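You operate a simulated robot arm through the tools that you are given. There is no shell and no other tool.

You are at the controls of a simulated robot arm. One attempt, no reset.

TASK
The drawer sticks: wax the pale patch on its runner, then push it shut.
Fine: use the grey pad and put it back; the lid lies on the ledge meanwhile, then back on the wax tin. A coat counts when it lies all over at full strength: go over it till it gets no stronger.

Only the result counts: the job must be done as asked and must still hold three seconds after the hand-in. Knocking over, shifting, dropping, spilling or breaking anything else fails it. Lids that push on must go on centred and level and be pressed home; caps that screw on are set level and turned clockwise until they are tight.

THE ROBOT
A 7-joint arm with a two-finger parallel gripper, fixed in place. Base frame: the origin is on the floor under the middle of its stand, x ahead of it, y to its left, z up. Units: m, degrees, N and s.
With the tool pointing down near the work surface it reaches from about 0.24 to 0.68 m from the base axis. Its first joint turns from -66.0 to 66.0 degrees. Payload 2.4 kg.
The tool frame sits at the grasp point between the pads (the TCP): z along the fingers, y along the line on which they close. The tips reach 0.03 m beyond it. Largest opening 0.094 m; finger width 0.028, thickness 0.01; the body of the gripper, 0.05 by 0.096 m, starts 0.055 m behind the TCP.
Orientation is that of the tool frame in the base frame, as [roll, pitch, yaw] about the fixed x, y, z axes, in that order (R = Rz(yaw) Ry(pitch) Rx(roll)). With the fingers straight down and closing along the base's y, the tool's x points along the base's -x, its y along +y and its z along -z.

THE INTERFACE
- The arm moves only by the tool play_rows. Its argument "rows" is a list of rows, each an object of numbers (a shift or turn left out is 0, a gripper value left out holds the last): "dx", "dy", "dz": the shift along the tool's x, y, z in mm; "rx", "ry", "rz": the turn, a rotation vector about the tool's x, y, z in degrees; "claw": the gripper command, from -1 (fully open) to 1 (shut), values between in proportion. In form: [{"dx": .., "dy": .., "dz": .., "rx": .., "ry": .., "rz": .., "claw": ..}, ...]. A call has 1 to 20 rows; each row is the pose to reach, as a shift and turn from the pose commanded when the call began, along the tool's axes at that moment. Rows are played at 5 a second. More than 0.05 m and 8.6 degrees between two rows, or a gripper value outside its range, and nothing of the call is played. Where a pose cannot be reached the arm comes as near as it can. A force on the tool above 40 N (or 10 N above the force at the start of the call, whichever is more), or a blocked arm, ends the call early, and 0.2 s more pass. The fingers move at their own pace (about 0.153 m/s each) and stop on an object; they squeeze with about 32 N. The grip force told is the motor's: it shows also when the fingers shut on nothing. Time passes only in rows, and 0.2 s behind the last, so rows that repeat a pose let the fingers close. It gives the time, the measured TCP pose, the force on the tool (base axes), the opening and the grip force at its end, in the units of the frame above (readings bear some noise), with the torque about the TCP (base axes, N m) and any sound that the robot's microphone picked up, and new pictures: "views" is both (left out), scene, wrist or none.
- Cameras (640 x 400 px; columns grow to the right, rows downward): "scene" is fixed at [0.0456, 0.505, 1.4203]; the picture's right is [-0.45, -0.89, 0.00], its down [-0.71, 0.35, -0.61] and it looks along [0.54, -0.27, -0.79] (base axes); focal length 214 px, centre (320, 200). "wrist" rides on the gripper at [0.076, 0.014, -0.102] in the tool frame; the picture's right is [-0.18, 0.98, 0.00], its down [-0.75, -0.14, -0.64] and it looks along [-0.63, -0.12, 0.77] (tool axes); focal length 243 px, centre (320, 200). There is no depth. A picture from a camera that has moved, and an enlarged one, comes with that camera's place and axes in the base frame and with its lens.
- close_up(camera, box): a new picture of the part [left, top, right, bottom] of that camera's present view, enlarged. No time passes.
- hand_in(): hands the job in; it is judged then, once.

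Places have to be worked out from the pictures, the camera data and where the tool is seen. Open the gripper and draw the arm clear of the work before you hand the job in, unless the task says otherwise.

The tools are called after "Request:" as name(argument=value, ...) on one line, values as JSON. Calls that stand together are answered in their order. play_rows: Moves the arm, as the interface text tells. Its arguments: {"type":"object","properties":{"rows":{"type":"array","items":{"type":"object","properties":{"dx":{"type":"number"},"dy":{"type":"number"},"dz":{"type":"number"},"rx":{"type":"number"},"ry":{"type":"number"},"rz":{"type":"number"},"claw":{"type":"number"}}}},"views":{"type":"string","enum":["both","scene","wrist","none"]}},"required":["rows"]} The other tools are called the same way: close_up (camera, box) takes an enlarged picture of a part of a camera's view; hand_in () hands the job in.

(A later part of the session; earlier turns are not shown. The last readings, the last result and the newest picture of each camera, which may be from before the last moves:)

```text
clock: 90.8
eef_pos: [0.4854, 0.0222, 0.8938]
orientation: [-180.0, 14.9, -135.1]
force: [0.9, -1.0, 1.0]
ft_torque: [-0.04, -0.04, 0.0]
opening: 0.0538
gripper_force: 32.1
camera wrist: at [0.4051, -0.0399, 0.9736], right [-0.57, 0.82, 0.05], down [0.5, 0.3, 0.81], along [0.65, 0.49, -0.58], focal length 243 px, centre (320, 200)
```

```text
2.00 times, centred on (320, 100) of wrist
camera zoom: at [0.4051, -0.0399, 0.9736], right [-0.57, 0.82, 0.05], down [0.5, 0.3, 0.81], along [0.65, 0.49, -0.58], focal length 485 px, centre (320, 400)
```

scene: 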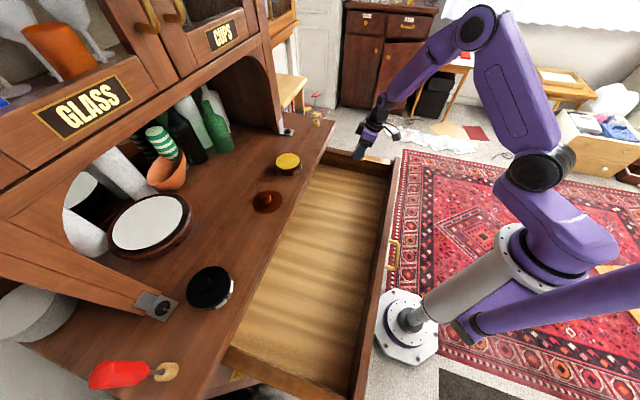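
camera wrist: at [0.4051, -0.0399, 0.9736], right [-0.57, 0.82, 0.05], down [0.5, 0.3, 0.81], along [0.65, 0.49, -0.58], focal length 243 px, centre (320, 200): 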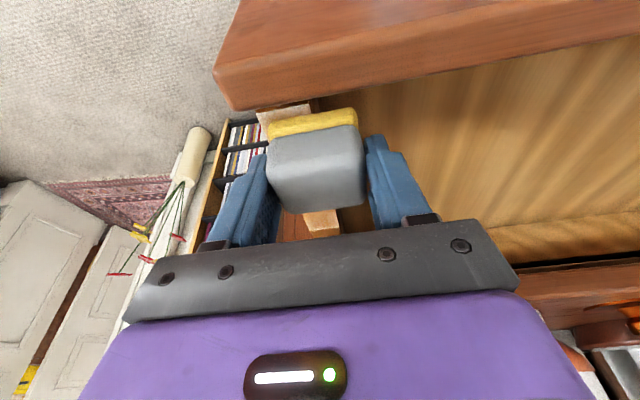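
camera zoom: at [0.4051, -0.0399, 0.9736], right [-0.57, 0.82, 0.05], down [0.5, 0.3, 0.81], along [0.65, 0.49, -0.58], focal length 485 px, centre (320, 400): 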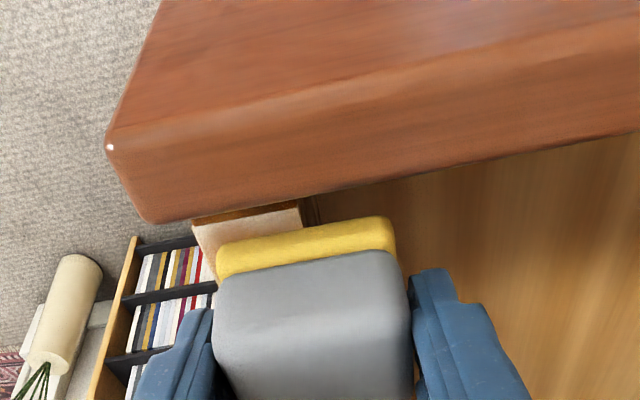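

Only 1 N here, so I go 0.5 mm deeper for the last three steps up to the front end. The panel face is still about 17 mm ahead of the pad.

Request:
play_rows(rows=[{"dx": -0.55, "dy": 0, "dz": -2.13, "claw": 1}, {"dx": 4.28, "dy": -32, "dz": -3.42, "claw": 1}, {"dx": 4.96, "dy": -32, "dz": -0.84, "claw": 1}, {"dx": 4.96, "dy": -21, "dz": -0.84, "claw": 1}, {"dx": 4.96, "dy": -10, "dz": -0.84, "claw": 1}, {"dx": 4.96, "dy": 0, "dz": -0.84, "claw": 1}, {"dx": 4.28, "dy": 0, "dz": -3.42, "claw": 1}, {"dx": 9.11, "dy": -32, "dz": -4.72, "claw": 1}, {"dx": 9.79, "dy": -32, "dz": -2.14, "claw": 1}, {"dx": 9.79, "dy": -21, "dz": -2.14, "claw": 1}, {"dx": 9.79, "dy": -10, "dz": -2.14, "claw": 1}, {"dx": 9.79, "dy": 0, "dz": -2.14, "claw": 1}, {"dx": 9.11, "dy": 0, "dz": -4.72, "claw": 1}, {"dx": 12.94, "dy": -32, "dz": -5.75, "claw": 1}, {"dx": 13.62, "dy": -32, "dz": -3.17, "claw": 1}, {"dx": 13.62, "dy": -21, "dz": -3.17, "claw": 1}, {"dx": 13.62, "dy": -10, "dz": -3.17, "claw": 1}, {"dx": 13.62, "dy": 0, "dz": -3.17, "claw": 1}], views="none")

Request:
close_up(camera="scene", box=[340, 130, 420, 180])

Request:
close_up(camera="wrist", box=[160, 0, 480, 200])

```text
clock: 94.6
eef_pos: [0.4757, 0.0095, 0.8943]
orientation: [179.8, 14.9, -135.0]
force: [-0.3, -1.1, -0.1]
ft_torque: [0.03, -0.03, 0.0]
opening: 0.0536
gripper_force: 32.1
```

```text
8.00 times, centred on (380, 155) of scene
camera zoom: at [0.0457, 0.505, 1.4203], right [-0.45, -0.89, 0.0], down [-0.71, 0.35, -0.61], along [0.54, -0.27, -0.79], focal length 1716 px, centre (-160, 560)
```

zoom: 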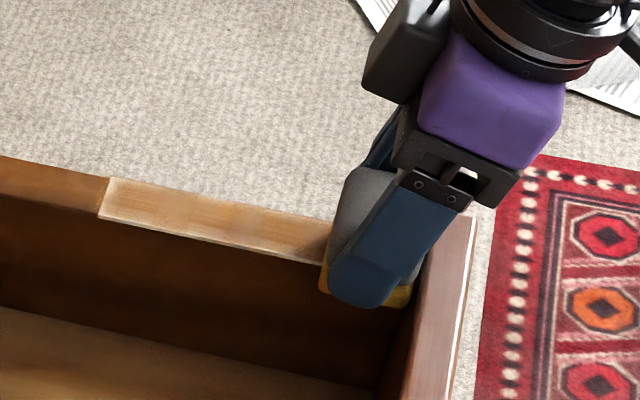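

```text
2.00 times, centred on (320, 100) of wrist
camera zoom: at [0.3956, -0.0515, 0.9745], right [-0.57, 0.82, 0.05], down [0.5, 0.3, 0.81], along [0.65, 0.49, -0.58], focal length 485 px, centre (320, 400)
```

zoom: 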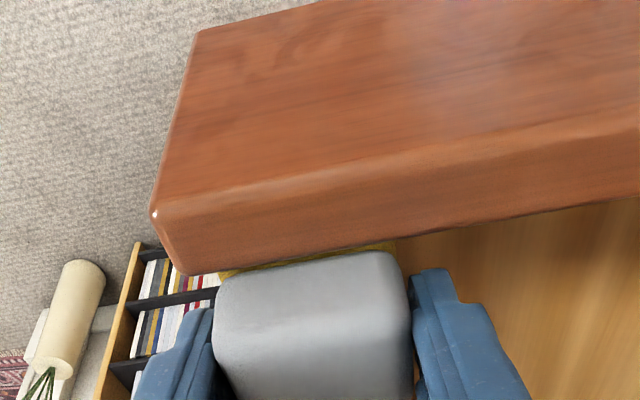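

I lift off and swing aside to inspect the whole patch.

Request:
play_rows(rows=[{"dx": -1.3, "dz": -4.8, "claw": 1}, {"dx": -6.5, "dy": -8, "dz": -24, "claw": 1}, {"dx": -30, "dy": -16, "dz": -45, "claw": 1}, {"dx": -60, "dy": -16, "dz": -55, "claw": 1}, {"dx": -90, "dy": -16, "dz": -60, "claw": 1}, {"dx": -110, "dy": -16, "dz": -60, "claw": 1}, {"dx": -110, "dy": -16, "dz": -60, "claw": 1}], views="wrist")

Request:
close_up(camera="scene", box=[345, 140, 405, 178])

Request:
close_up(camera="wrist", box=[200, 0, 400, 125])

```text
clock: 96.2
eef_pos: [0.5529, 0.0622, 0.9791]
orientation: [179.9, 14.9, -135.0]
force: [-0.3, 0.3, -0.9]
ft_torque: [-0.02, 0.01, 0.01]
opening: 0.0534
gripper_force: 31.8
camera wrist: at [0.4718, 0.0007, 1.06], right [-0.57, 0.82, 0.05], down [0.5, 0.3, 0.81], along [0.65, 0.49, -0.58], focal length 243 px, centre (320, 200)
```

wrist: 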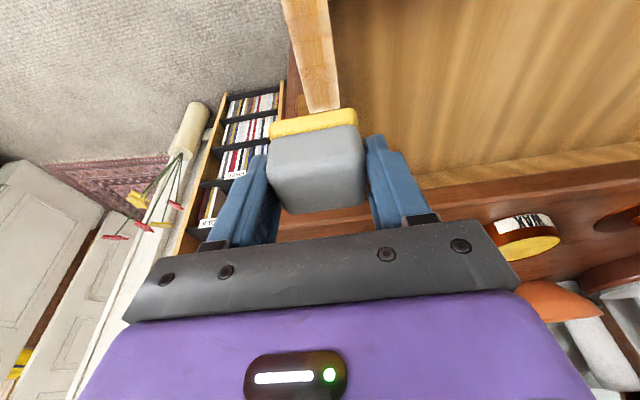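

```text
10.53 times, centred on (375, 159) of scene
camera zoom: at [0.0456, 0.505, 1.4203], right [-0.45, -0.89, 0.0], down [-0.71, 0.35, -0.61], along [0.54, -0.27, -0.79], focal length 2258 px, centre (-259, 632)
```

zoom: 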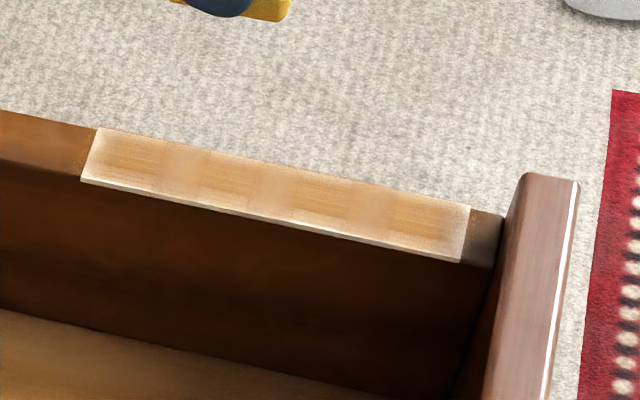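

```text
3.20 times, centred on (300, 62) of wrist
camera zoom: at [0.4718, 0.0007, 1.06], right [-0.57, 0.82, 0.05], down [0.5, 0.3, 0.81], along [0.65, 0.49, -0.58], focal length 776 px, centre (384, 640)
```

zoom: 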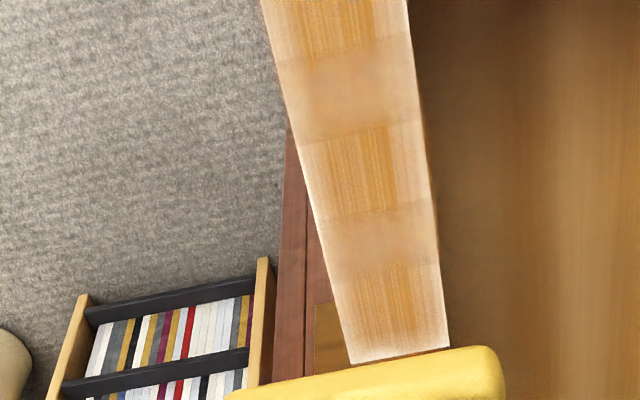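

The coat now covers the whole length in four amber zones with softer edges. To see if it still strengthens I'll go over each zone again. I come down over the back zone and find contact.

Request:
play_rows(rows=[{"dx": -8, "dy": 2, "dz": 15, "claw": 1}, {"dx": -5, "dy": 2, "dz": 35, "claw": 1}, {"dx": 0, "dy": 2, "dz": 60, "claw": 1}, {"dx": 4, "dy": 2, "dz": 78, "claw": 1}, {"dx": 5.2, "dy": 2, "dz": 83.1, "claw": 1}, {"dx": 5.2, "dy": 2, "dz": 83.1, "claw": 1}], views="none")

Request:
play_rows(rows=[{"dx": 0.26, "dz": 0.97, "claw": 1}, {"dx": 0.5, "dz": 1.8, "claw": 1}, {"dx": 0.5, "dz": 1.8, "claw": 1}], views="none")

```text
clock: 97.6
eef_pos: [0.5625, 0.0765, 0.8972]
orientation: [179.9, 14.9, -135.0]
force: [0.3, 0.5, -0.8]
ft_torque: [-0.01, 0.05, 0.0]
opening: 0.0535
gripper_force: 32.0
```

```text
clock: 98.4
eef_pos: [0.5606, 0.077, 0.8954]
orientation: [179.9, 14.9, -135.0]
force: [0.2, -0.4, -0.5]
ft_torque: [-0.01, 0.02, 0.01]
opening: 0.0536
gripper_force: 32.0
```

Still free; another 1 mm at a time.

Request:
play_rows(rows=[{"dx": 0.26, "dz": 1.0, "claw": 1}, {"dx": 0.26, "dz": 1.0, "claw": 1}], views="none")

Request:
play_rows(rows=[{"dx": 0.16, "dz": 0.6, "claw": 1}, {"dx": 0.16, "dz": 0.6, "claw": 1}], views="none")

```text
clock: 99.0
eef_pos: [0.5607, 0.0753, 0.8945]
orientation: [179.9, 14.9, -135.1]
force: [0.3, -0.3, -0.4]
ft_torque: [-0.01, 0.02, -0.01]
opening: 0.0535
gripper_force: 31.7
```

```text
clock: 99.6
eef_pos: [0.5612, 0.0764, 0.8935]
orientation: [179.9, 15.0, -135.0]
force: [0.0, -0.6, -0.9]
ft_torque: [-0.04, 0.01, -0.01]
opening: 0.0536
gripper_force: 32.1
```

Request:
play_rows(rows=[{"dx": 0.16, "dz": 0.6, "claw": 1}, {"dx": 0.16, "dz": 0.6, "claw": 1}], views="none")

Request:
play_rows(rows=[{"dx": 0.16, "dz": 0.6, "claw": 1}, {"dx": 0.16, "dz": 0.6, "claw": 1}], views="none")

```text
clock: 100.2
eef_pos: [0.563, 0.0768, 0.8927]
orientation: [179.9, 14.9, -135.0]
force: [0.9, 0.1, -0.6]
ft_torque: [0.02, 0.0, -0.01]
opening: 0.0537
gripper_force: 31.7
```

```text
clock: 100.8
eef_pos: [0.5621, 0.0763, 0.8929]
orientation: [179.9, 15.0, -135.0]
force: [-5.4, -0.6, 10.0]
ft_torque: [0.01, 0.19, 0.0]
opening: 0.0535
gripper_force: 31.7
```

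10 N contact. Three more one-way strokes over the back zone at n offsets +4, 0, −4 mm.

Request:
play_rows(rows=[{"dx": -0.5, "dy": 0, "dz": -1.93, "claw": 1}, {"dx": -4.36, "dy": -16, "dz": -0.89, "claw": 1}, {"dx": -3.86, "dy": -16, "dz": 1.04, "claw": 1}, {"dx": -3.86, "dy": -5, "dz": 1.04, "claw": 1}, {"dx": -3.86, "dy": 6, "dz": 1.04, "claw": 1}, {"dx": -3.86, "dy": 16, "dz": 1.04, "claw": 1}, {"dx": -4.36, "dy": 16, "dz": -0.89, "claw": 1}, {"dx": -0.5, "dy": -16, "dz": -1.93, "claw": 1}, {"dx": 0, "dy": -16, "dz": 0, "claw": 1}, {"dx": 0, "dy": -5, "dz": 0, "claw": 1}, {"dx": 0, "dy": 6, "dz": 0, "claw": 1}, {"dx": 0, "dy": 16, "dz": 0, "claw": 1}, {"dx": -0.5, "dy": 16, "dz": -1.93, "claw": 1}, {"dx": 3.36, "dy": -16, "dz": -2.97, "claw": 1}, {"dx": 3.86, "dy": -16, "dz": -1.04, "claw": 1}, {"dx": 3.86, "dy": -5, "dz": -1.04, "claw": 1}, {"dx": 3.86, "dy": 6, "dz": -1.04, "claw": 1}, {"dx": 3.86, "dy": 16, "dz": -1.04, "claw": 1}], views="none")

Request:
close_up(camera="scene", box=[345, 140, 405, 178])

```text
clock: 104.6
eef_pos: [0.5463, 0.0845, 0.8948]
orientation: [179.8, 14.9, -135.0]
force: [2.0, -2.5, 3.0]
ft_torque: [-0.03, -0.17, -0.06]
opening: 0.0538
gripper_force: 32.1
```

```text
10.53 times, centred on (375, 159) of scene
camera zoom: at [0.0456, 0.5049, 1.4204], right [-0.45, -0.89, 0.0], down [-0.71, 0.36, -0.61], along [0.54, -0.27, -0.79], focal length 2258 px, centre (-259, 632)
```

zoom: 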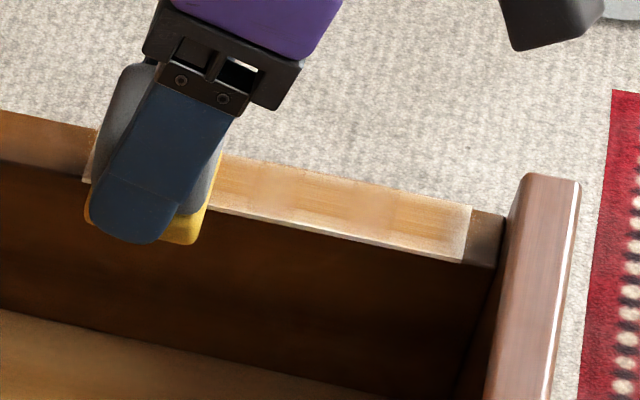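

I lift clear to compare the back zone, which got extra strokes, with the other zones.

Request:
play_rows(rows=[{"dx": -1.3, "dy": 0, "dz": -4.8, "claw": 1}, {"dx": -6, "dy": -8, "dz": -22, "claw": 1}, {"dx": -10, "dy": -16, "dz": -50, "claw": 1}, {"dx": -30, "dy": -16, "dz": -70, "claw": 1}, {"dx": -50, "dy": -16, "dz": -80, "claw": 1}, {"dx": -50, "dy": -16, "dz": -80, "claw": 1}], views="wrist")

Request:
close_up(camera="scene", box=[345, 140, 405, 178])

Request:
close_up(camera="wrist", box=[200, 0, 400, 125])

```text
clock: 106.0
eef_pos: [0.5774, 0.0957, 0.981]
orientation: [179.9, 14.9, -135.1]
force: [1.3, -0.1, -1.2]
ft_torque: [0.0, 0.0, 0.02]
opening: 0.0536
gripper_force: 32.2
camera wrist: at [0.4971, 0.0341, 1.0619], right [-0.57, 0.82, 0.05], down [0.5, 0.3, 0.81], along [0.65, 0.49, -0.58], focal length 243 px, centre (320, 200)
```

wrist: 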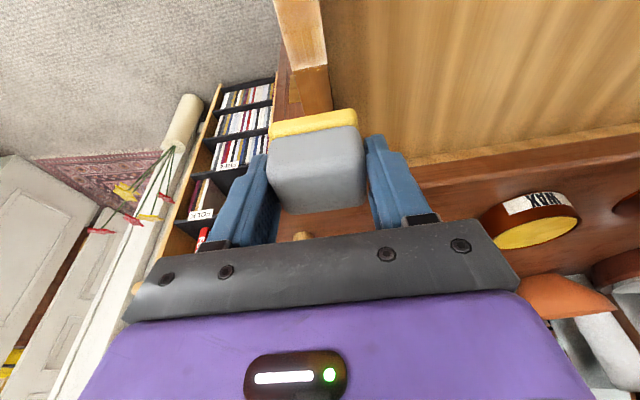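

```text
10.53 times, centred on (375, 159) of scene
camera zoom: at [0.0456, 0.505, 1.4203], right [-0.45, -0.89, 0.0], down [-0.71, 0.35, -0.61], along [0.54, -0.27, -0.79], focal length 2258 px, centre (-259, 632)
```

zoom: 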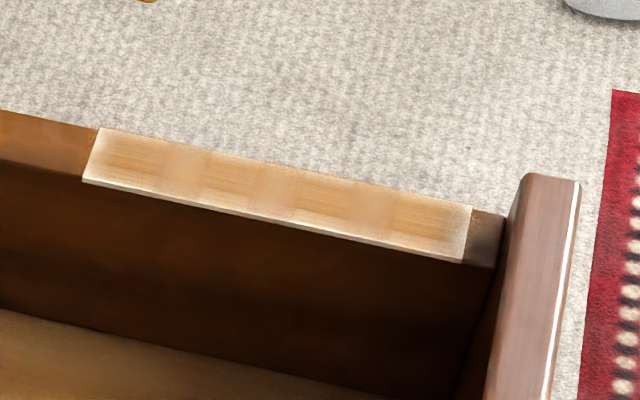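

```text
3.20 times, centred on (300, 62) of wrist
camera zoom: at [0.4971, 0.0341, 1.0619], right [-0.57, 0.82, 0.05], down [0.5, 0.3, 0.81], along [0.65, 0.49, -0.58], focal length 776 px, centre (384, 640)
```

zoom: 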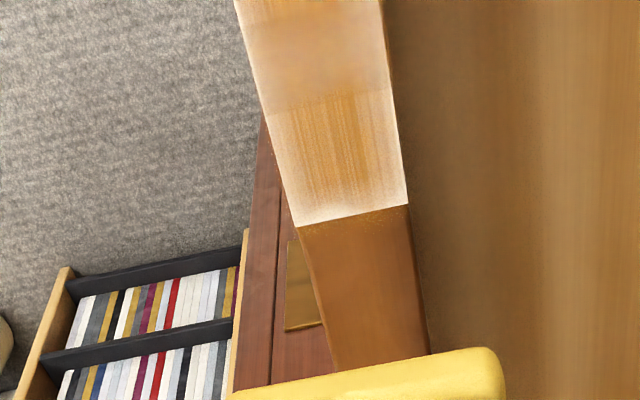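

The zones look alike, and the back zone shows no obvious gain. I zoom further to compare the front and back zones carefully.

Request:
close_up(camera="scene", box=[350, 148, 374, 163])

Request:
close_up(camera="scene", box=[368, 152, 392, 167])

```text
16.00 times, centred on (362, 156) of scene
camera zoom: at [0.0456, 0.505, 1.4203], right [-0.45, -0.89, 0.0], down [-0.71, 0.35, -0.61], along [0.54, -0.27, -0.79], focal length 3432 px, centre (-352, 912)
```

zoom: 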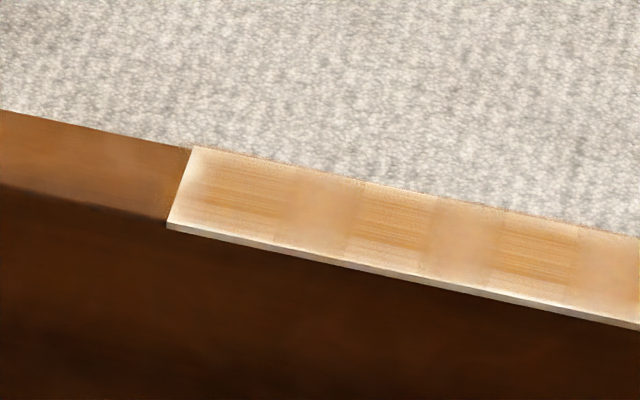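

```text
16.00 times, centred on (380, 160) of scene
camera zoom: at [0.0456, 0.505, 1.4203], right [-0.45, -0.89, 0.0], down [-0.71, 0.35, -0.61], along [0.54, -0.27, -0.79], focal length 3432 px, centre (-640, 848)
```

zoom: 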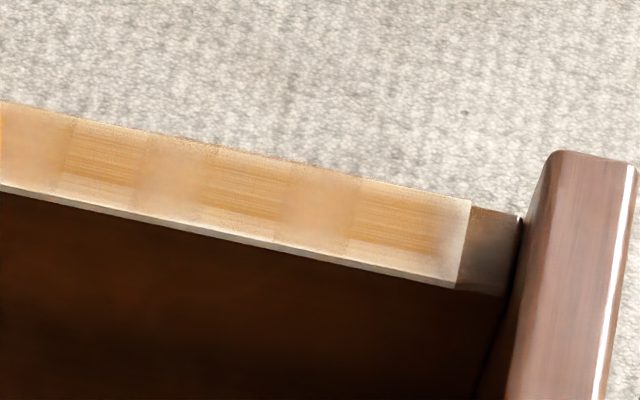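

All four zones look equal now. To make sure none was left under-rubbed (the front ones had light contact), I go over zone 2 again, starting from the known contact height.

Request:
play_rows(rows=[{"dx": 25, "dy": -1, "dz": 5, "claw": 1}, {"dx": 55, "dy": -1, "dz": 20, "claw": 1}, {"dx": 74, "dy": -1, "dz": 48, "claw": 1}, {"dx": 79, "dy": -1, "dz": 66, "claw": 1}, {"dx": 80.2, "dy": -1, "dz": 71.1, "claw": 1}, {"dx": 80.4, "dy": -1, "dz": 71.9, "claw": 1}, {"dx": 80.4, "dy": -1, "dz": 71.9, "claw": 1}], views="none")

```text
clock: 107.6
eef_pos: [0.5367, 0.0511, 0.893]
orientation: [179.9, 14.9, -134.9]
force: [-5.9, 1.3, 15.1]
ft_torque: [0.0, 0.2, 0.0]
opening: 0.0536
gripper_force: 32.0
```

15 N here; I ease 0.3 mm and make three strokes at n offsets +6, 0, −6.

Request:
play_rows(rows=[{"dx": -0.6, "dy": 0, "dz": -2.2, "claw": 1}, {"dx": -6.4, "dy": -16, "dz": -0.65, "claw": 1}, {"dx": -5.88, "dy": -16, "dz": 1.25, "claw": 1}, {"dx": -5.88, "dy": -5, "dz": 1.25, "claw": 1}, {"dx": -5.88, "dy": 6, "dz": 1.25, "claw": 1}, {"dx": -5.88, "dy": 16, "dz": 1.25, "claw": 1}, {"dx": -6.4, "dy": 16, "dz": -0.65, "claw": 1}, {"dx": -0.6, "dy": -16, "dz": -2.2, "claw": 1}, {"dx": -0.08, "dy": -16, "dz": -0.3, "claw": 1}, {"dx": -0.08, "dy": -5, "dz": -0.3, "claw": 1}, {"dx": -0.08, "dy": 6, "dz": -0.3, "claw": 1}, {"dx": -0.08, "dy": 16, "dz": -0.3, "claw": 1}, {"dx": -0.6, "dy": 16, "dz": -2.2, "claw": 1}, {"dx": 5.2, "dy": -16, "dz": -3.75, "claw": 1}, {"dx": 5.72, "dy": -16, "dz": -1.85, "claw": 1}, {"dx": 5.72, "dy": -5, "dz": -1.85, "claw": 1}, {"dx": 5.72, "dy": 6, "dz": -1.85, "claw": 1}, {"dx": 5.72, "dy": 16, "dz": -1.85, "claw": 1}], views="none")

Request:
close_up(camera="scene", box=[345, 140, 405, 178])

```text
clock: 111.4
eef_pos: [0.5202, 0.0585, 0.8925]
orientation: [-179.9, 14.9, -135.1]
force: [3.8, -4.7, 6.0]
ft_torque: [-0.17, -0.21, -0.01]
opening: 0.0536
gripper_force: 31.9
```

```text
10.53 times, centred on (375, 159) of scene
camera zoom: at [0.0456, 0.5049, 1.4204], right [-0.45, -0.89, 0.0], down [-0.71, 0.36, -0.61], along [0.54, -0.27, -0.79], focal length 2258 px, centre (-259, 632)
```

zoom: 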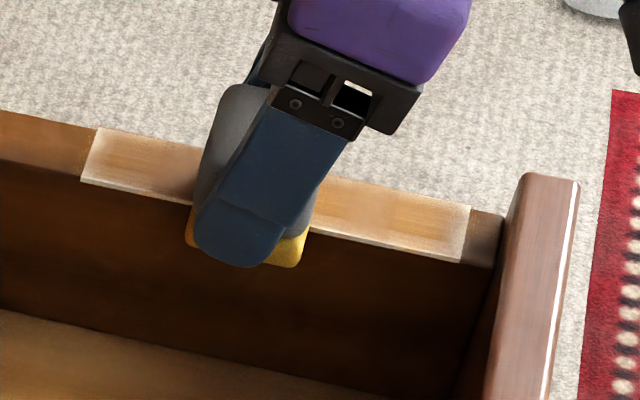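

N is about 6, fine. I continue forward through zone 3 with the same style of strokes.

Request:
play_rows(rows=[{"dx": -0.55, "dy": 0, "dz": -2.13, "claw": 1}, {"dx": 12.97, "dy": -32, "dz": -5.75, "claw": 1}, {"dx": 13.55, "dy": -32, "dz": -3.45, "claw": 1}, {"dx": 13.55, "dy": -21, "dz": -3.45, "claw": 1}, {"dx": 13.55, "dy": -10, "dz": -3.45, "claw": 1}, {"dx": 13.55, "dy": 0, "dz": -3.45, "claw": 1}, {"dx": 12.97, "dy": 0, "dz": -5.75, "claw": 1}, {"dx": 21.67, "dy": -32, "dz": -8.08, "claw": 1}, {"dx": 22.25, "dy": -32, "dz": -5.75, "claw": 1}, {"dx": 22.25, "dy": -21, "dz": -5.75, "claw": 1}, {"dx": 22.25, "dy": -10, "dz": -5.75, "claw": 1}, {"dx": 22.25, "dy": 0, "dz": -5.75, "claw": 1}, {"dx": 21.67, "dy": 0, "dz": -8.08, "claw": 1}, {"dx": 30.36, "dy": -32, "dz": -10.41, "claw": 1}, {"dx": 30.94, "dy": -32, "dz": -8.05, "claw": 1}, {"dx": 30.94, "dy": -21, "dz": -8.05, "claw": 1}, {"dx": 30.94, "dy": -10, "dz": -8.05, "claw": 1}, {"dx": 30.94, "dy": 0, "dz": -8.05, "claw": 1}], views="none")

Request:
close_up(camera="scene", box=[345, 140, 405, 178])

```text
clock: 115.2
eef_pos: [0.4965, 0.0343, 0.8932]
orientation: [-180.0, 14.9, -135.0]
force: [0.3, 0.2, -0.8]
ft_torque: [-0.03, 0.01, -0.04]
opening: 0.0536
gripper_force: 31.9
```

```text
10.53 times, centred on (375, 159) of scene
camera zoom: at [0.0457, 0.505, 1.4203], right [-0.45, -0.89, 0.0], down [-0.71, 0.35, -0.61], along [0.54, -0.27, -0.79], focal length 2258 px, centre (-259, 632)
```

zoom: 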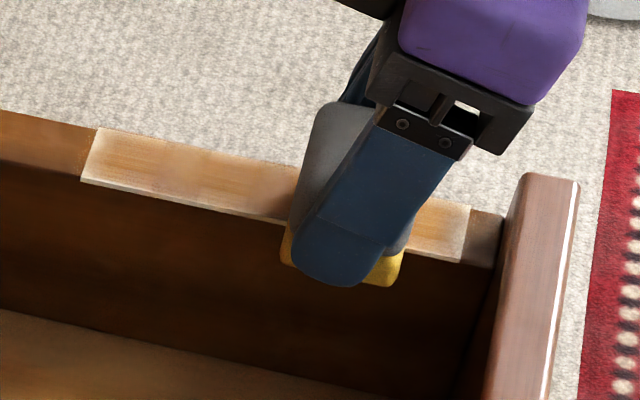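

Contact was lost at the end there (the front sits lower). I recentre on the runner and creep down to find contact again.

Request:
play_rows(rows=[{"dx": -0.5, "dy": -8, "dz": -1.93, "claw": 1}, {"dx": -0.5, "dy": -16, "dz": -1.93, "claw": 1}, {"dx": 0.2, "dy": -16, "dz": 0.7, "claw": 1}, {"dx": 0.2, "dy": -16, "dz": 0.7, "claw": 1}], views="none")

Request:
play_rows(rows=[{"dx": 0.12, "dz": 0.45, "claw": 1}, {"dx": 0.12, "dz": 0.45, "claw": 1}], views="none")

```text
clock: 116.2
eef_pos: [0.5098, 0.0242, 0.8925]
orientation: [180.0, 15.0, -135.0]
force: [-5.8, -1.3, 18.7]
ft_torque: [0.01, 0.25, 0.0]
opening: 0.0535
gripper_force: 31.7
```

```text
clock: 116.8
eef_pos: [0.5111, 0.0237, 0.8935]
orientation: [-179.9, 15.1, -135.0]
force: [-4.4, 1.4, 30.3]
ft_torque: [0.11, 0.27, 0.04]
opening: 0.0538
gripper_force: 31.8
```

The low reading was only because the stroke ended off the edge; centred there is 19–30 N. I ease 1 mm and stroke over n ≈ 0.378, 0.370 and 0.362.

Request:
play_rows(rows=[{"dx": -0.7, "dy": 0, "dz": -2.9, "claw": 1}, {"dx": -0.7, "dy": -16, "dz": -2.9, "claw": 1}, {"dx": -0.26, "dy": -16, "dz": -0.97, "claw": 1}, {"dx": -0.26, "dy": -5, "dz": -0.97, "claw": 1}, {"dx": -0.26, "dy": 6, "dz": -0.97, "claw": 1}, {"dx": -0.26, "dy": 16, "dz": -0.97, "claw": 1}, {"dx": -0.7, "dy": 16, "dz": -2.9, "claw": 1}, {"dx": 7.03, "dy": -16, "dz": -4.97, "claw": 1}, {"dx": 7.47, "dy": -16, "dz": -3.04, "claw": 1}, {"dx": 7.47, "dy": -5, "dz": -3.04, "claw": 1}, {"dx": 7.47, "dy": 6, "dz": -3.04, "claw": 1}, {"dx": 7.47, "dy": 16, "dz": -3.04, "claw": 1}, {"dx": 7.03, "dy": 16, "dz": -4.97, "claw": 1}, {"dx": 14.75, "dy": -16, "dz": -7.04, "claw": 1}, {"dx": 15.19, "dy": -16, "dz": -5.11, "claw": 1}, {"dx": 15.19, "dy": -5, "dz": -5.11, "claw": 1}, {"dx": 15.19, "dy": 2, "dz": -5.11, "claw": 1}], views="none")

Request:
close_up(camera="scene", box=[345, 140, 405, 178])

```text
clock: 120.4
eef_pos: [0.4983, 0.0152, 0.8932]
orientation: [179.9, 14.9, -135.0]
force: [1.5, -0.8, 1.5]
ft_torque: [-0.01, -0.05, -0.01]
opening: 0.0539
gripper_force: 32.5
```

```text
10.53 times, centred on (375, 159) of scene
camera zoom: at [0.0456, 0.5049, 1.4204], right [-0.45, -0.89, 0.0], down [-0.71, 0.35, -0.61], along [0.54, -0.27, -0.79], focal length 2258 px, centre (-259, 632)
```

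zoom: 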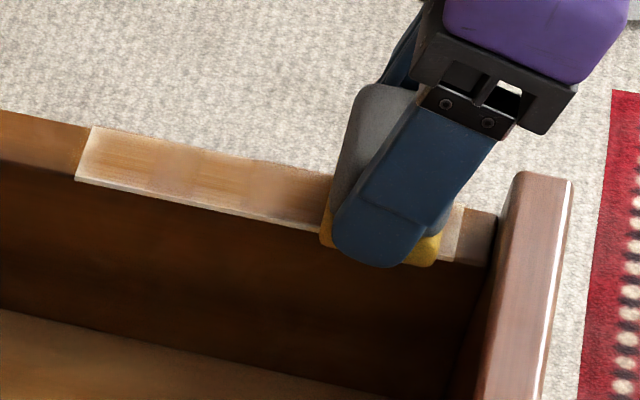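

Light (1.5 N) here, so 0.6 mm deeper for the final three strokes up to the front end.

Request:
play_rows(rows=[{"dx": -0.55, "dy": 0, "dz": -2.13, "claw": 1}, {"dx": -0.55, "dy": -18, "dz": -2.13, "claw": 1}, {"dx": 0.16, "dy": -18, "dz": 0.6, "claw": 1}, {"dx": 0.16, "dy": -7, "dz": 0.6, "claw": 1}, {"dx": 0.16, "dy": 4, "dz": 0.6, "claw": 1}, {"dx": 0.16, "dy": 14, "dz": 0.6, "claw": 1}, {"dx": -0.55, "dy": 14, "dz": -2.13, "claw": 1}, {"dx": 7.18, "dy": -18, "dz": -4.2, "claw": 1}, {"dx": 7.89, "dy": -18, "dz": -1.47, "claw": 1}, {"dx": 7.89, "dy": -7, "dz": -1.47, "claw": 1}, {"dx": 7.89, "dy": 4, "dz": -1.47, "claw": 1}, {"dx": 7.89, "dy": 14, "dz": -1.47, "claw": 1}, {"dx": 7.18, "dy": 14, "dz": -4.2, "claw": 1}, {"dx": 13.94, "dy": -18, "dz": -6.01, "claw": 1}, {"dx": 14.65, "dy": -18, "dz": -3.28, "claw": 1}, {"dx": 14.65, "dy": -7, "dz": -3.28, "claw": 1}, {"dx": 14.65, "dy": 2, "dz": -3.28, "claw": 1}], views="none")

Request:
close_up(camera="scene", box=[345, 140, 405, 178])

Request:
close_up(camera="wrist", box=[160, 0, 480, 200])

```text
clock: 124.0
eef_pos: [0.4922, 0.0017, 0.8925]
orientation: [-179.3, 15.2, -135.2]
force: [14.1, -16.4, 27.7]
ft_torque: [-0.55, -0.09, 0.19]
opening: 0.0536
gripper_force: 32.3
```

```text
10.53 times, centred on (375, 159) of scene
camera zoom: at [0.0456, 0.5046, 1.4205], right [-0.45, -0.89, 0.0], down [-0.71, 0.36, -0.61], along [0.54, -0.27, -0.79], focal length 2258 px, centre (-259, 632)
```

zoom: 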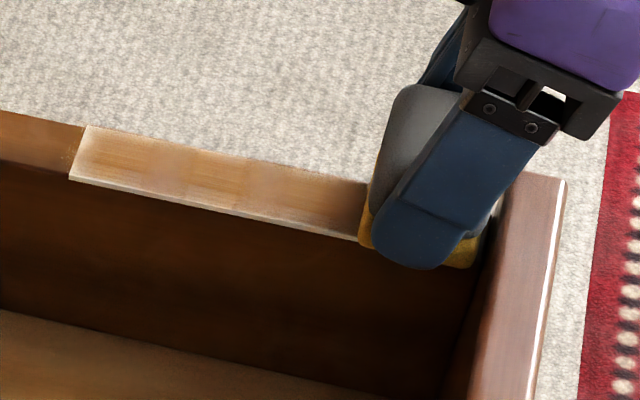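

```text
2.00 times, centred on (320, 100) of wrist
camera zoom: at [0.4096, -0.0586, 0.972], right [-0.56, 0.82, 0.04], down [0.49, 0.3, 0.82], along [0.66, 0.48, -0.57], focal length 485 px, centre (320, 400)
```

zoom: 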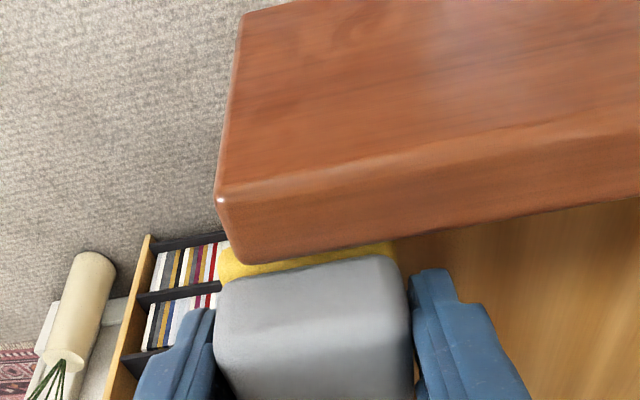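

28 N here, so I lift off and inspect the whole patch again.

Request:
play_rows(rows=[{"dx": -1.3, "dy": 0, "dz": -4.8, "claw": 1}, {"dx": -6.5, "dy": -4, "dz": -24, "claw": 1}, {"dx": -30, "dy": -4, "dz": -45, "claw": 1}, {"dx": -60, "dy": -4, "dz": -55, "claw": 1}, {"dx": -90, "dy": -4, "dz": -60, "claw": 1}, {"dx": -110, "dy": -4, "dz": -60, "claw": 1}, {"dx": -110, "dy": -4, "dz": -60, "claw": 1}], views="wrist")

Request:
close_up(camera="scene", box=[345, 140, 405, 178])

Request:
close_up(camera="wrist", box=[200, 0, 400, 125])

```text
clock: 125.6
eef_pos: [0.5527, 0.0672, 0.9782]
orientation: [179.8, 14.9, -135.0]
force: [0.0, -0.6, -1.1]
ft_torque: [0.01, 0.03, 0.01]
opening: 0.0535
gripper_force: 31.7
camera wrist: at [0.4714, 0.0052, 1.0586], right [-0.57, 0.82, 0.05], down [0.5, 0.3, 0.81], along [0.65, 0.49, -0.58], focal length 243 px, centre (320, 200)
```

wrist: 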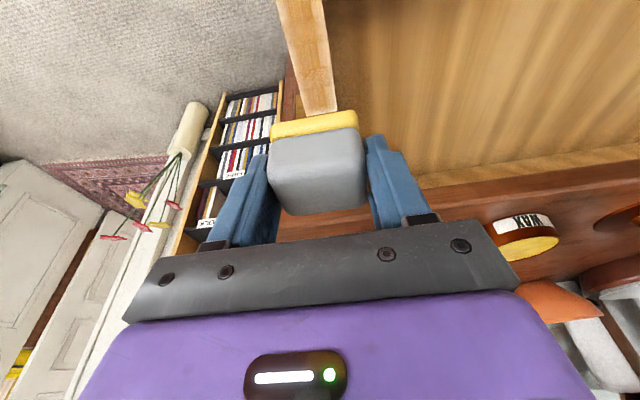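

```text
10.53 times, centred on (375, 159) of scene
camera zoom: at [0.0456, 0.505, 1.4203], right [-0.45, -0.89, 0.0], down [-0.71, 0.35, -0.61], along [0.54, -0.27, -0.79], focal length 2258 px, centre (-259, 632)
```

zoom: 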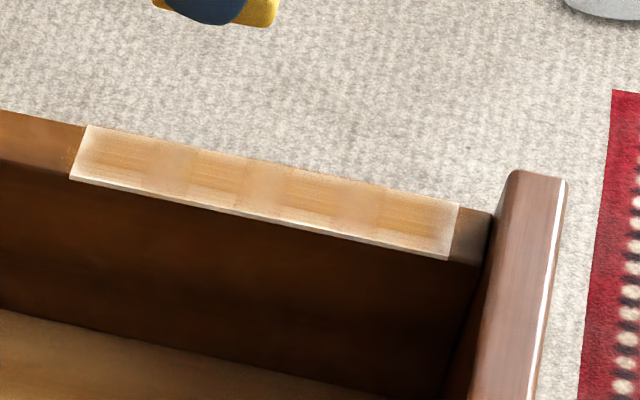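

```text
3.20 times, centred on (300, 62) of wrist
camera zoom: at [0.4714, 0.0052, 1.0586], right [-0.57, 0.82, 0.05], down [0.5, 0.3, 0.81], along [0.65, 0.49, -0.58], focal length 776 px, centre (384, 640)
```

zoom: 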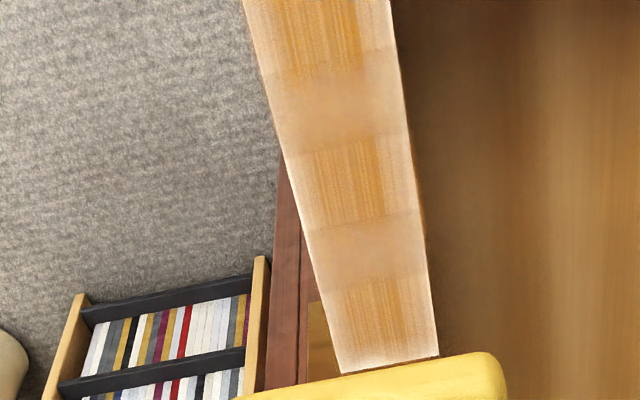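

I compare at the same zoom as my earlier pictures.

Request:
close_up(camera="wrist", box=[160, 0, 480, 200])

Request:
close_up(camera="scene", box=[340, 130, 420, 180])

Request:
close_up(camera="wrist", box=[270, 0, 350, 50])

Request:
close_up(camera="wrist", box=[280, 60, 360, 110])

```text
2.00 times, centred on (320, 100) of wrist
camera zoom: at [0.4714, 0.0052, 1.0586], right [-0.57, 0.82, 0.05], down [0.5, 0.3, 0.81], along [0.65, 0.49, -0.58], focal length 485 px, centre (320, 400)
```

zoom: 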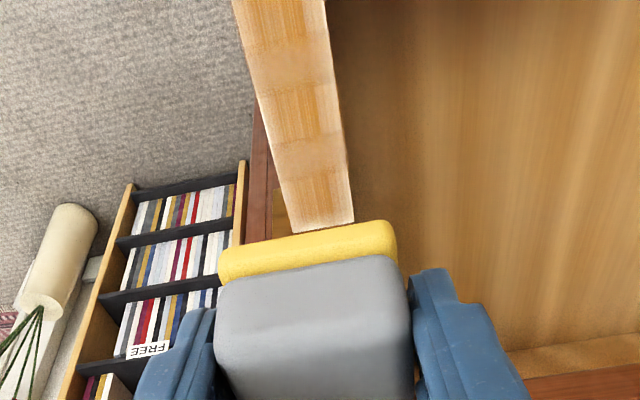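

```text
8.00 times, centred on (380, 155) of scene
camera zoom: at [0.0456, 0.505, 1.4203], right [-0.45, -0.89, 0.0], down [-0.71, 0.35, -0.61], along [0.54, -0.27, -0.79], focal length 1716 px, centre (-160, 560)
```

zoom: 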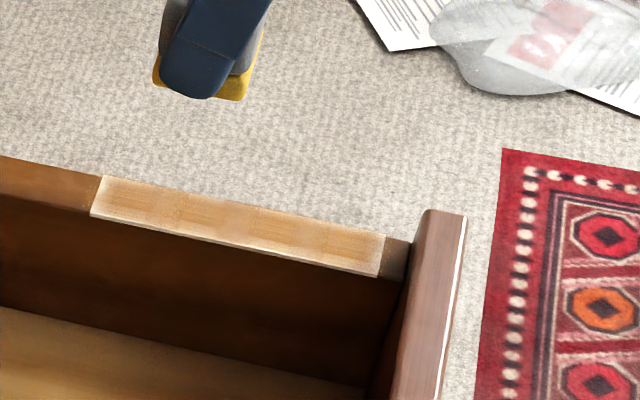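

```text
8.00 times, centred on (310, 25) of wrist
camera zoom: at [0.4714, 0.0052, 1.0586], right [-0.57, 0.82, 0.05], down [0.5, 0.3, 0.81], along [0.65, 0.49, -0.58], focal length 1941 px, centre (400, 1600)
```

zoom: 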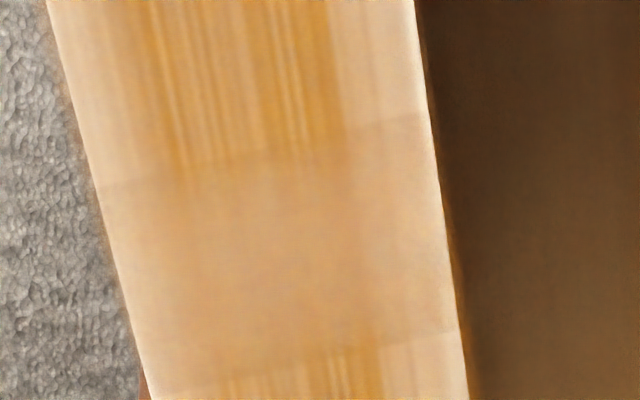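

```text
8.00 times, centred on (320, 85) of wrist
camera zoom: at [0.4714, 0.0052, 1.0586], right [-0.57, 0.82, 0.05], down [0.5, 0.3, 0.81], along [0.65, 0.49, -0.58], focal length 1941 px, centre (320, 1120)
```

zoom: 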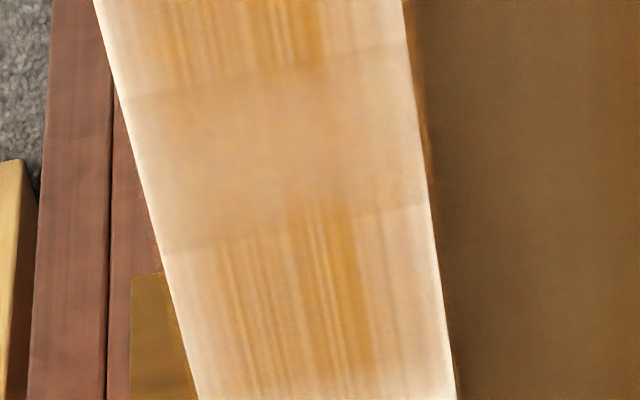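

The side columns look lighter than the centre, and I can't exclude that the pad has run dry. I'll re-dip it for fresh wax and test whether more rubbing still strengthens anything. First I lift and carry it back above the tin.

Request:
play_rows(rows=[{"dx": -5, "dz": -19, "claw": 1}, {"dx": -10, "dz": -38, "claw": 1}, {"dx": -15.3, "dz": -57, "claw": 1}, {"dx": -38.1, "dy": 23.7, "dz": -50.9, "claw": 1}, {"dx": -60.9, "dy": 47.4, "dz": -44.8, "claw": 1}, {"dx": -83.8, "dy": 71, "dz": -38.7, "claw": 1}, {"dx": -106.6, "dy": 94.7, "dz": -32.6, "claw": 1}, {"dx": -129.4, "dy": 118.4, "dz": -26.5, "claw": 1}, {"dx": -152.2, "dy": 142.1, "dz": -20.3, "claw": 1}, {"dx": -175, "dy": 165.8, "dz": -14.2, "claw": 1}, {"dx": -197.9, "dy": 189.4, "dz": -8.1, "claw": 1}, {"dx": -220.7, "dy": 213.1, "dz": -2, "claw": 1}, {"dx": -220.7, "dy": 213.1, "dz": -2, "claw": 1}])

Request:
close_up(camera="wrist", box=[200, 40, 440, 190])

Request:
close_up(camera="scene", box=[350, 148, 374, 163])

```text
clock: 128.4
eef_pos: [0.5518, 0.3672, 1.0354]
orientation: [179.8, 14.8, -135.2]
force: [0.7, -0.4, -0.2]
ft_torque: [-0.01, -0.01, -0.01]
opening: 0.0536
gripper_force: 31.6
camera wrist: at [0.4714, 0.3072, 1.1167], right [-0.57, 0.82, 0.05], down [0.5, 0.3, 0.81], along [0.65, 0.49, -0.58], focal length 243 px, centre (320, 200)
```

scene: 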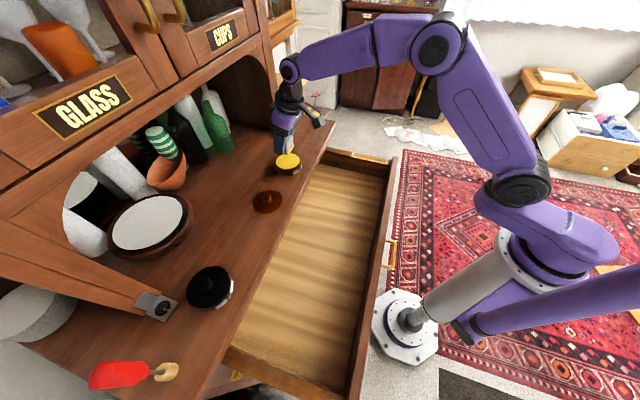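
wrist: 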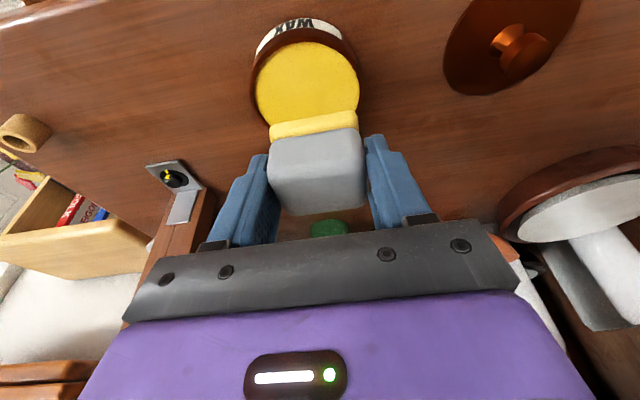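

```text
2.67 times, centred on (320, 115) of wrist
camera zoom: at [0.4714, 0.3072, 1.1167], right [-0.57, 0.82, 0.05], down [0.5, 0.3, 0.81], along [0.65, 0.49, -0.58], focal length 647 px, centre (320, 427)
```

zoom: 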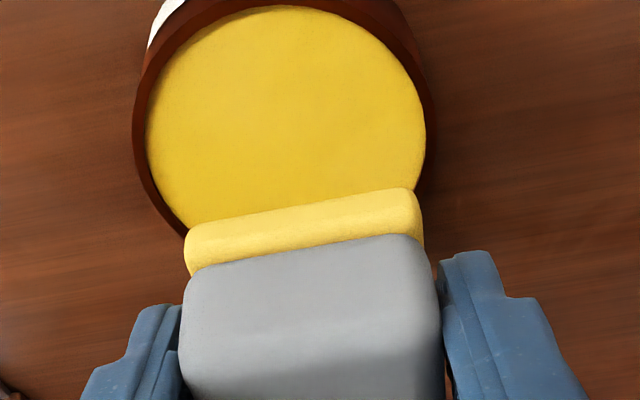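

```text
16.00 times, centred on (362, 156) of scene
camera zoom: at [0.0456, 0.505, 1.4203], right [-0.45, -0.89, 0.0], down [-0.71, 0.35, -0.61], along [0.54, -0.27, -0.79], focal length 3432 px, centre (-352, 912)
```

zoom: 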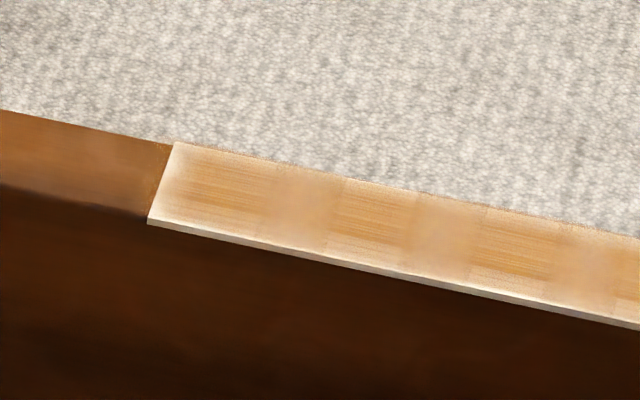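

The felt is now a paler yellow than the wax, so it was indeed running dry and a re-dip makes sense. I shift 4 mm to centre in the tin and lower 40 mm.

Request:
play_rows(rows=[{"dx": 1, "dy": -4, "dz": 0, "claw": 1}, {"dx": 4, "dy": -4, "dz": 12, "claw": 1}, {"dx": 8, "dy": -4, "dz": 26, "claw": 1}, {"dx": 10.2, "dy": -4, "dz": 34.5, "claw": 1}, {"dx": 11.3, "dy": -4, "dz": 38.4, "claw": 1}, {"dx": 11.3, "dy": -4, "dz": 38.4, "claw": 1}], views="none")

Request:
close_up(camera="wrist", box=[200, 40, 440, 190])

```text
clock: 129.8
eef_pos: [0.5532, 0.3633, 0.9961]
orientation: [179.9, 14.9, -135.0]
force: [-1.4, 0.1, -0.4]
ft_torque: [-0.05, -0.01, 0.01]
opening: 0.0534
gripper_force: 31.7
```

```text
2.67 times, centred on (320, 115) of wrist
camera zoom: at [0.4735, 0.3019, 1.0762], right [-0.57, 0.82, 0.05], down [0.5, 0.3, 0.81], along [0.65, 0.49, -0.58], focal length 647 px, centre (320, 427)
```

zoom: 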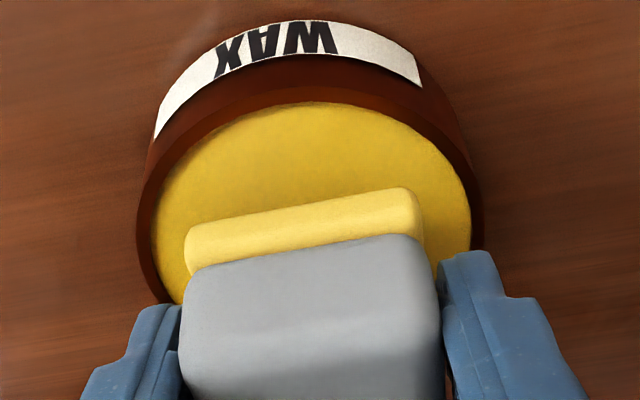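

The pad has crept up about 5 mm in the grip from the pressing, so contact heights shift accordingly. I creep down towards the wax gently.

Request:
play_rows(rows=[{"dx": 0.5, "dz": 1.9, "claw": 1}, {"dx": 1.0, "dz": 3.9, "claw": 1}, {"dx": 1.55, "dz": 5.8, "claw": 1}, {"dx": 1.55, "dz": 5.8, "claw": 1}], views="none")

Request:
play_rows(rows=[{"dx": 0.26, "dz": 0.97, "claw": 1}, {"dx": 0.52, "dz": 1.93, "claw": 1}, {"dx": 0.52, "dz": 1.93, "claw": 1}], views="none")

Request:
close_up(camera="wrist", box=[200, 40, 440, 190])

```text
clock: 130.8
eef_pos: [0.5546, 0.3643, 0.9908]
orientation: [179.9, 14.9, -134.9]
force: [-0.2, -0.1, -1.2]
ft_torque: [-0.01, 0.01, -0.02]
opening: 0.0537
gripper_force: 32.2
```

```text
clock: 131.6
eef_pos: [0.5563, 0.3639, 0.989]
orientation: [179.9, 14.9, -134.9]
force: [0.4, -0.7, -1.1]
ft_torque: [-0.02, 0.04, -0.01]
opening: 0.0537
gripper_force: 32.4
```

```text
2.67 times, centred on (320, 115) of wrist
camera zoom: at [0.4752, 0.3028, 1.0699], right [-0.57, 0.82, 0.05], down [0.5, 0.3, 0.81], along [0.65, 0.49, -0.58], focal length 647 px, centre (320, 427)
```

zoom: 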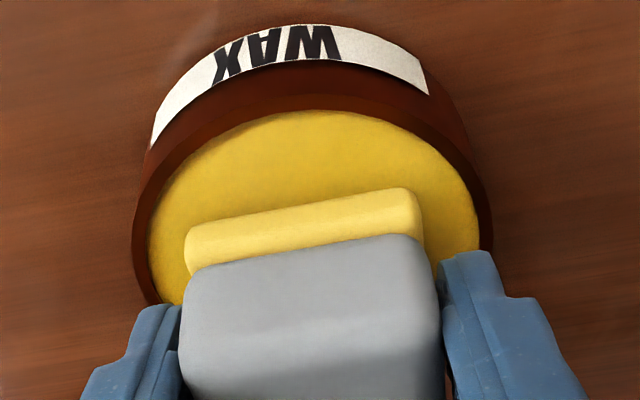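

Centred in the tin with no contact yet; I continue down in 1 mm rows.

Request:
play_rows(rows=[{"dx": 0.26, "dz": 0.97, "claw": 1}, {"dx": 0.52, "dz": 1.93, "claw": 1}, {"dx": 0.52, "dz": 1.93, "claw": 1}], views="none")

Request:
play_rows(rows=[{"dx": 0.26, "dz": 0.97, "claw": 1}, {"dx": 0.26, "dz": 0.97, "claw": 1}], views="none")

Request:
close_up(camera="wrist", box=[200, 40, 440, 190])

```text
clock: 132.4
eef_pos: [0.5552, 0.3643, 0.9873]
orientation: [179.9, 15.0, -134.9]
force: [-0.4, -0.8, 2.9]
ft_torque: [-0.07, -0.08, -0.03]
opening: 0.0537
gripper_force: 31.6
```

```text
clock: 133.0
eef_pos: [0.5557, 0.3635, 0.9884]
orientation: [-180.0, 15.2, -135.0]
force: [-3.9, -1.7, 17.2]
ft_torque: [-0.21, 0.09, 0.01]
opening: 0.0537
gripper_force: 32.0
```

```text
2.67 times, centred on (320, 115) of wrist
camera zoom: at [0.4747, 0.3025, 1.0675], right [-0.57, 0.82, 0.05], down [0.5, 0.3, 0.82], along [0.66, 0.49, -0.58], focal length 647 px, centre (320, 427)
```

zoom: 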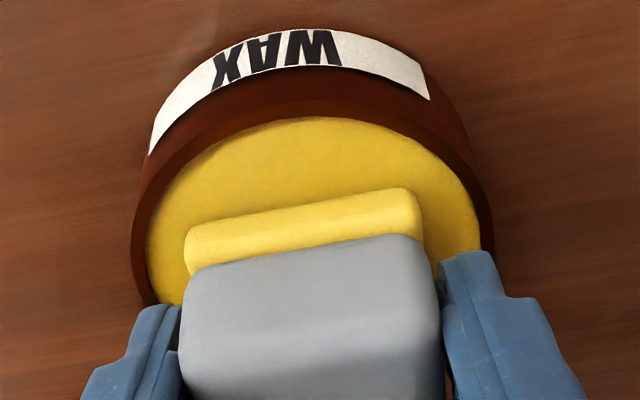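

Re-dipped with 17 N contact. I lift, return over the back zone of the patch (now n≈0.336–0.477) and descend to just above it.

Request:
play_rows(rows=[{"dx": -4.3, "dy": 0, "dz": -16, "claw": 1}, {"dx": -8.6, "dy": 0, "dz": -32, "claw": 1}, {"dx": -12.9, "dy": 0, "dz": -48.3, "claw": 1}, {"dx": 8, "dy": -23.2, "dz": -53.9, "claw": 1}, {"dx": 28.8, "dy": -46.3, "dz": -59.5, "claw": 1}, {"dx": 49.7, "dy": -69.5, "dz": -65.1, "claw": 1}, {"dx": 70.6, "dy": -92.6, "dz": -70.7, "claw": 1}, {"dx": 91.5, "dy": -115.8, "dz": -76.2, "claw": 1}, {"dx": 112.3, "dy": -139, "dz": -81.8, "claw": 1}, {"dx": 133.2, "dy": -162.1, "dz": -87.4, "claw": 1}, {"dx": 154.1, "dy": -185.3, "dz": -93, "claw": 1}, {"dx": 174.9, "dy": -208.4, "dz": -98.6, "claw": 1}, {"dx": 184, "dy": -208.4, "dz": -64.8, "claw": 1}, {"dx": 193, "dy": -208.4, "dz": -31, "claw": 1}, {"dx": 202, "dy": -208.4, "dz": 2.8, "claw": 1}, {"dx": 208.5, "dy": -208.4, "dz": 27, "claw": 1}, {"dx": 210.8, "dy": -208.4, "dz": 35.6, "claw": 1}, {"dx": 210.8, "dy": -208.4, "dz": 35.6, "claw": 1}], views="wrist")

Request:
close_up(camera="scene", box=[340, 130, 420, 180])

Request:
close_up(camera="wrist", box=[160, 0, 480, 200])

```text
clock: 136.8
eef_pos: [0.5634, 0.0798, 0.8978]
orientation: [179.9, 14.9, -135.0]
force: [0.0, 1.0, -1.2]
ft_torque: [-0.01, 0.02, -0.02]
opening: 0.0536
gripper_force: 31.8
camera wrist: at [0.4826, 0.018, 0.9777], right [-0.57, 0.82, 0.05], down [0.5, 0.3, 0.81], along [0.65, 0.49, -0.58], focal length 243 px, centre (320, 200)
```

wrist: 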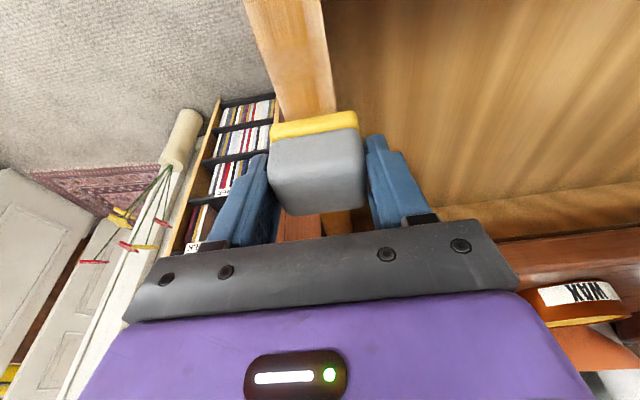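

```text
8.00 times, centred on (380, 155) of scene
camera zoom: at [0.0456, 0.505, 1.4203], right [-0.45, -0.89, 0.0], down [-0.71, 0.35, -0.61], along [0.54, -0.27, -0.79], focal length 1716 px, centre (-160, 560)
```

zoom: 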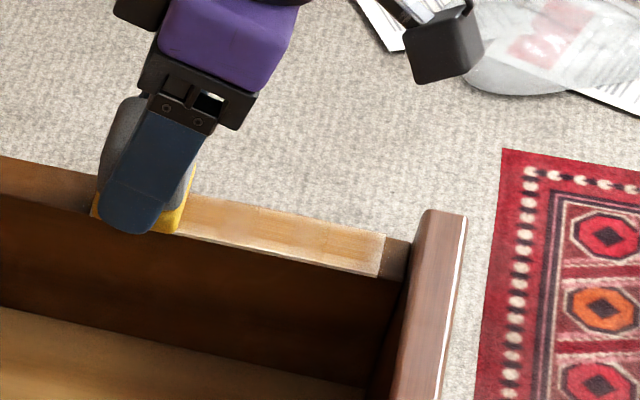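

```text
2.00 times, centred on (320, 100) of wrist
camera zoom: at [0.4826, 0.018, 0.9777], right [-0.57, 0.82, 0.05], down [0.5, 0.3, 0.81], along [0.65, 0.49, -0.58], focal length 485 px, centre (320, 400)
```

zoom: 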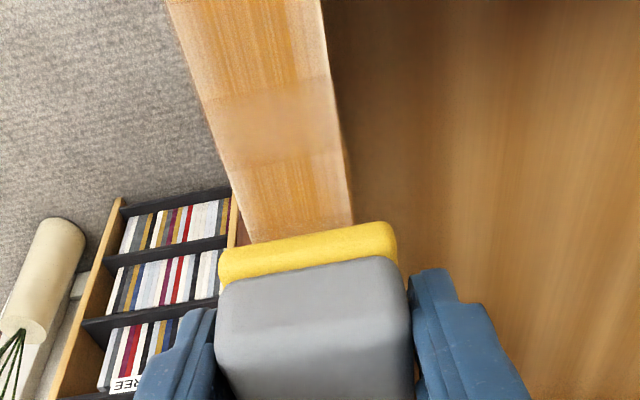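

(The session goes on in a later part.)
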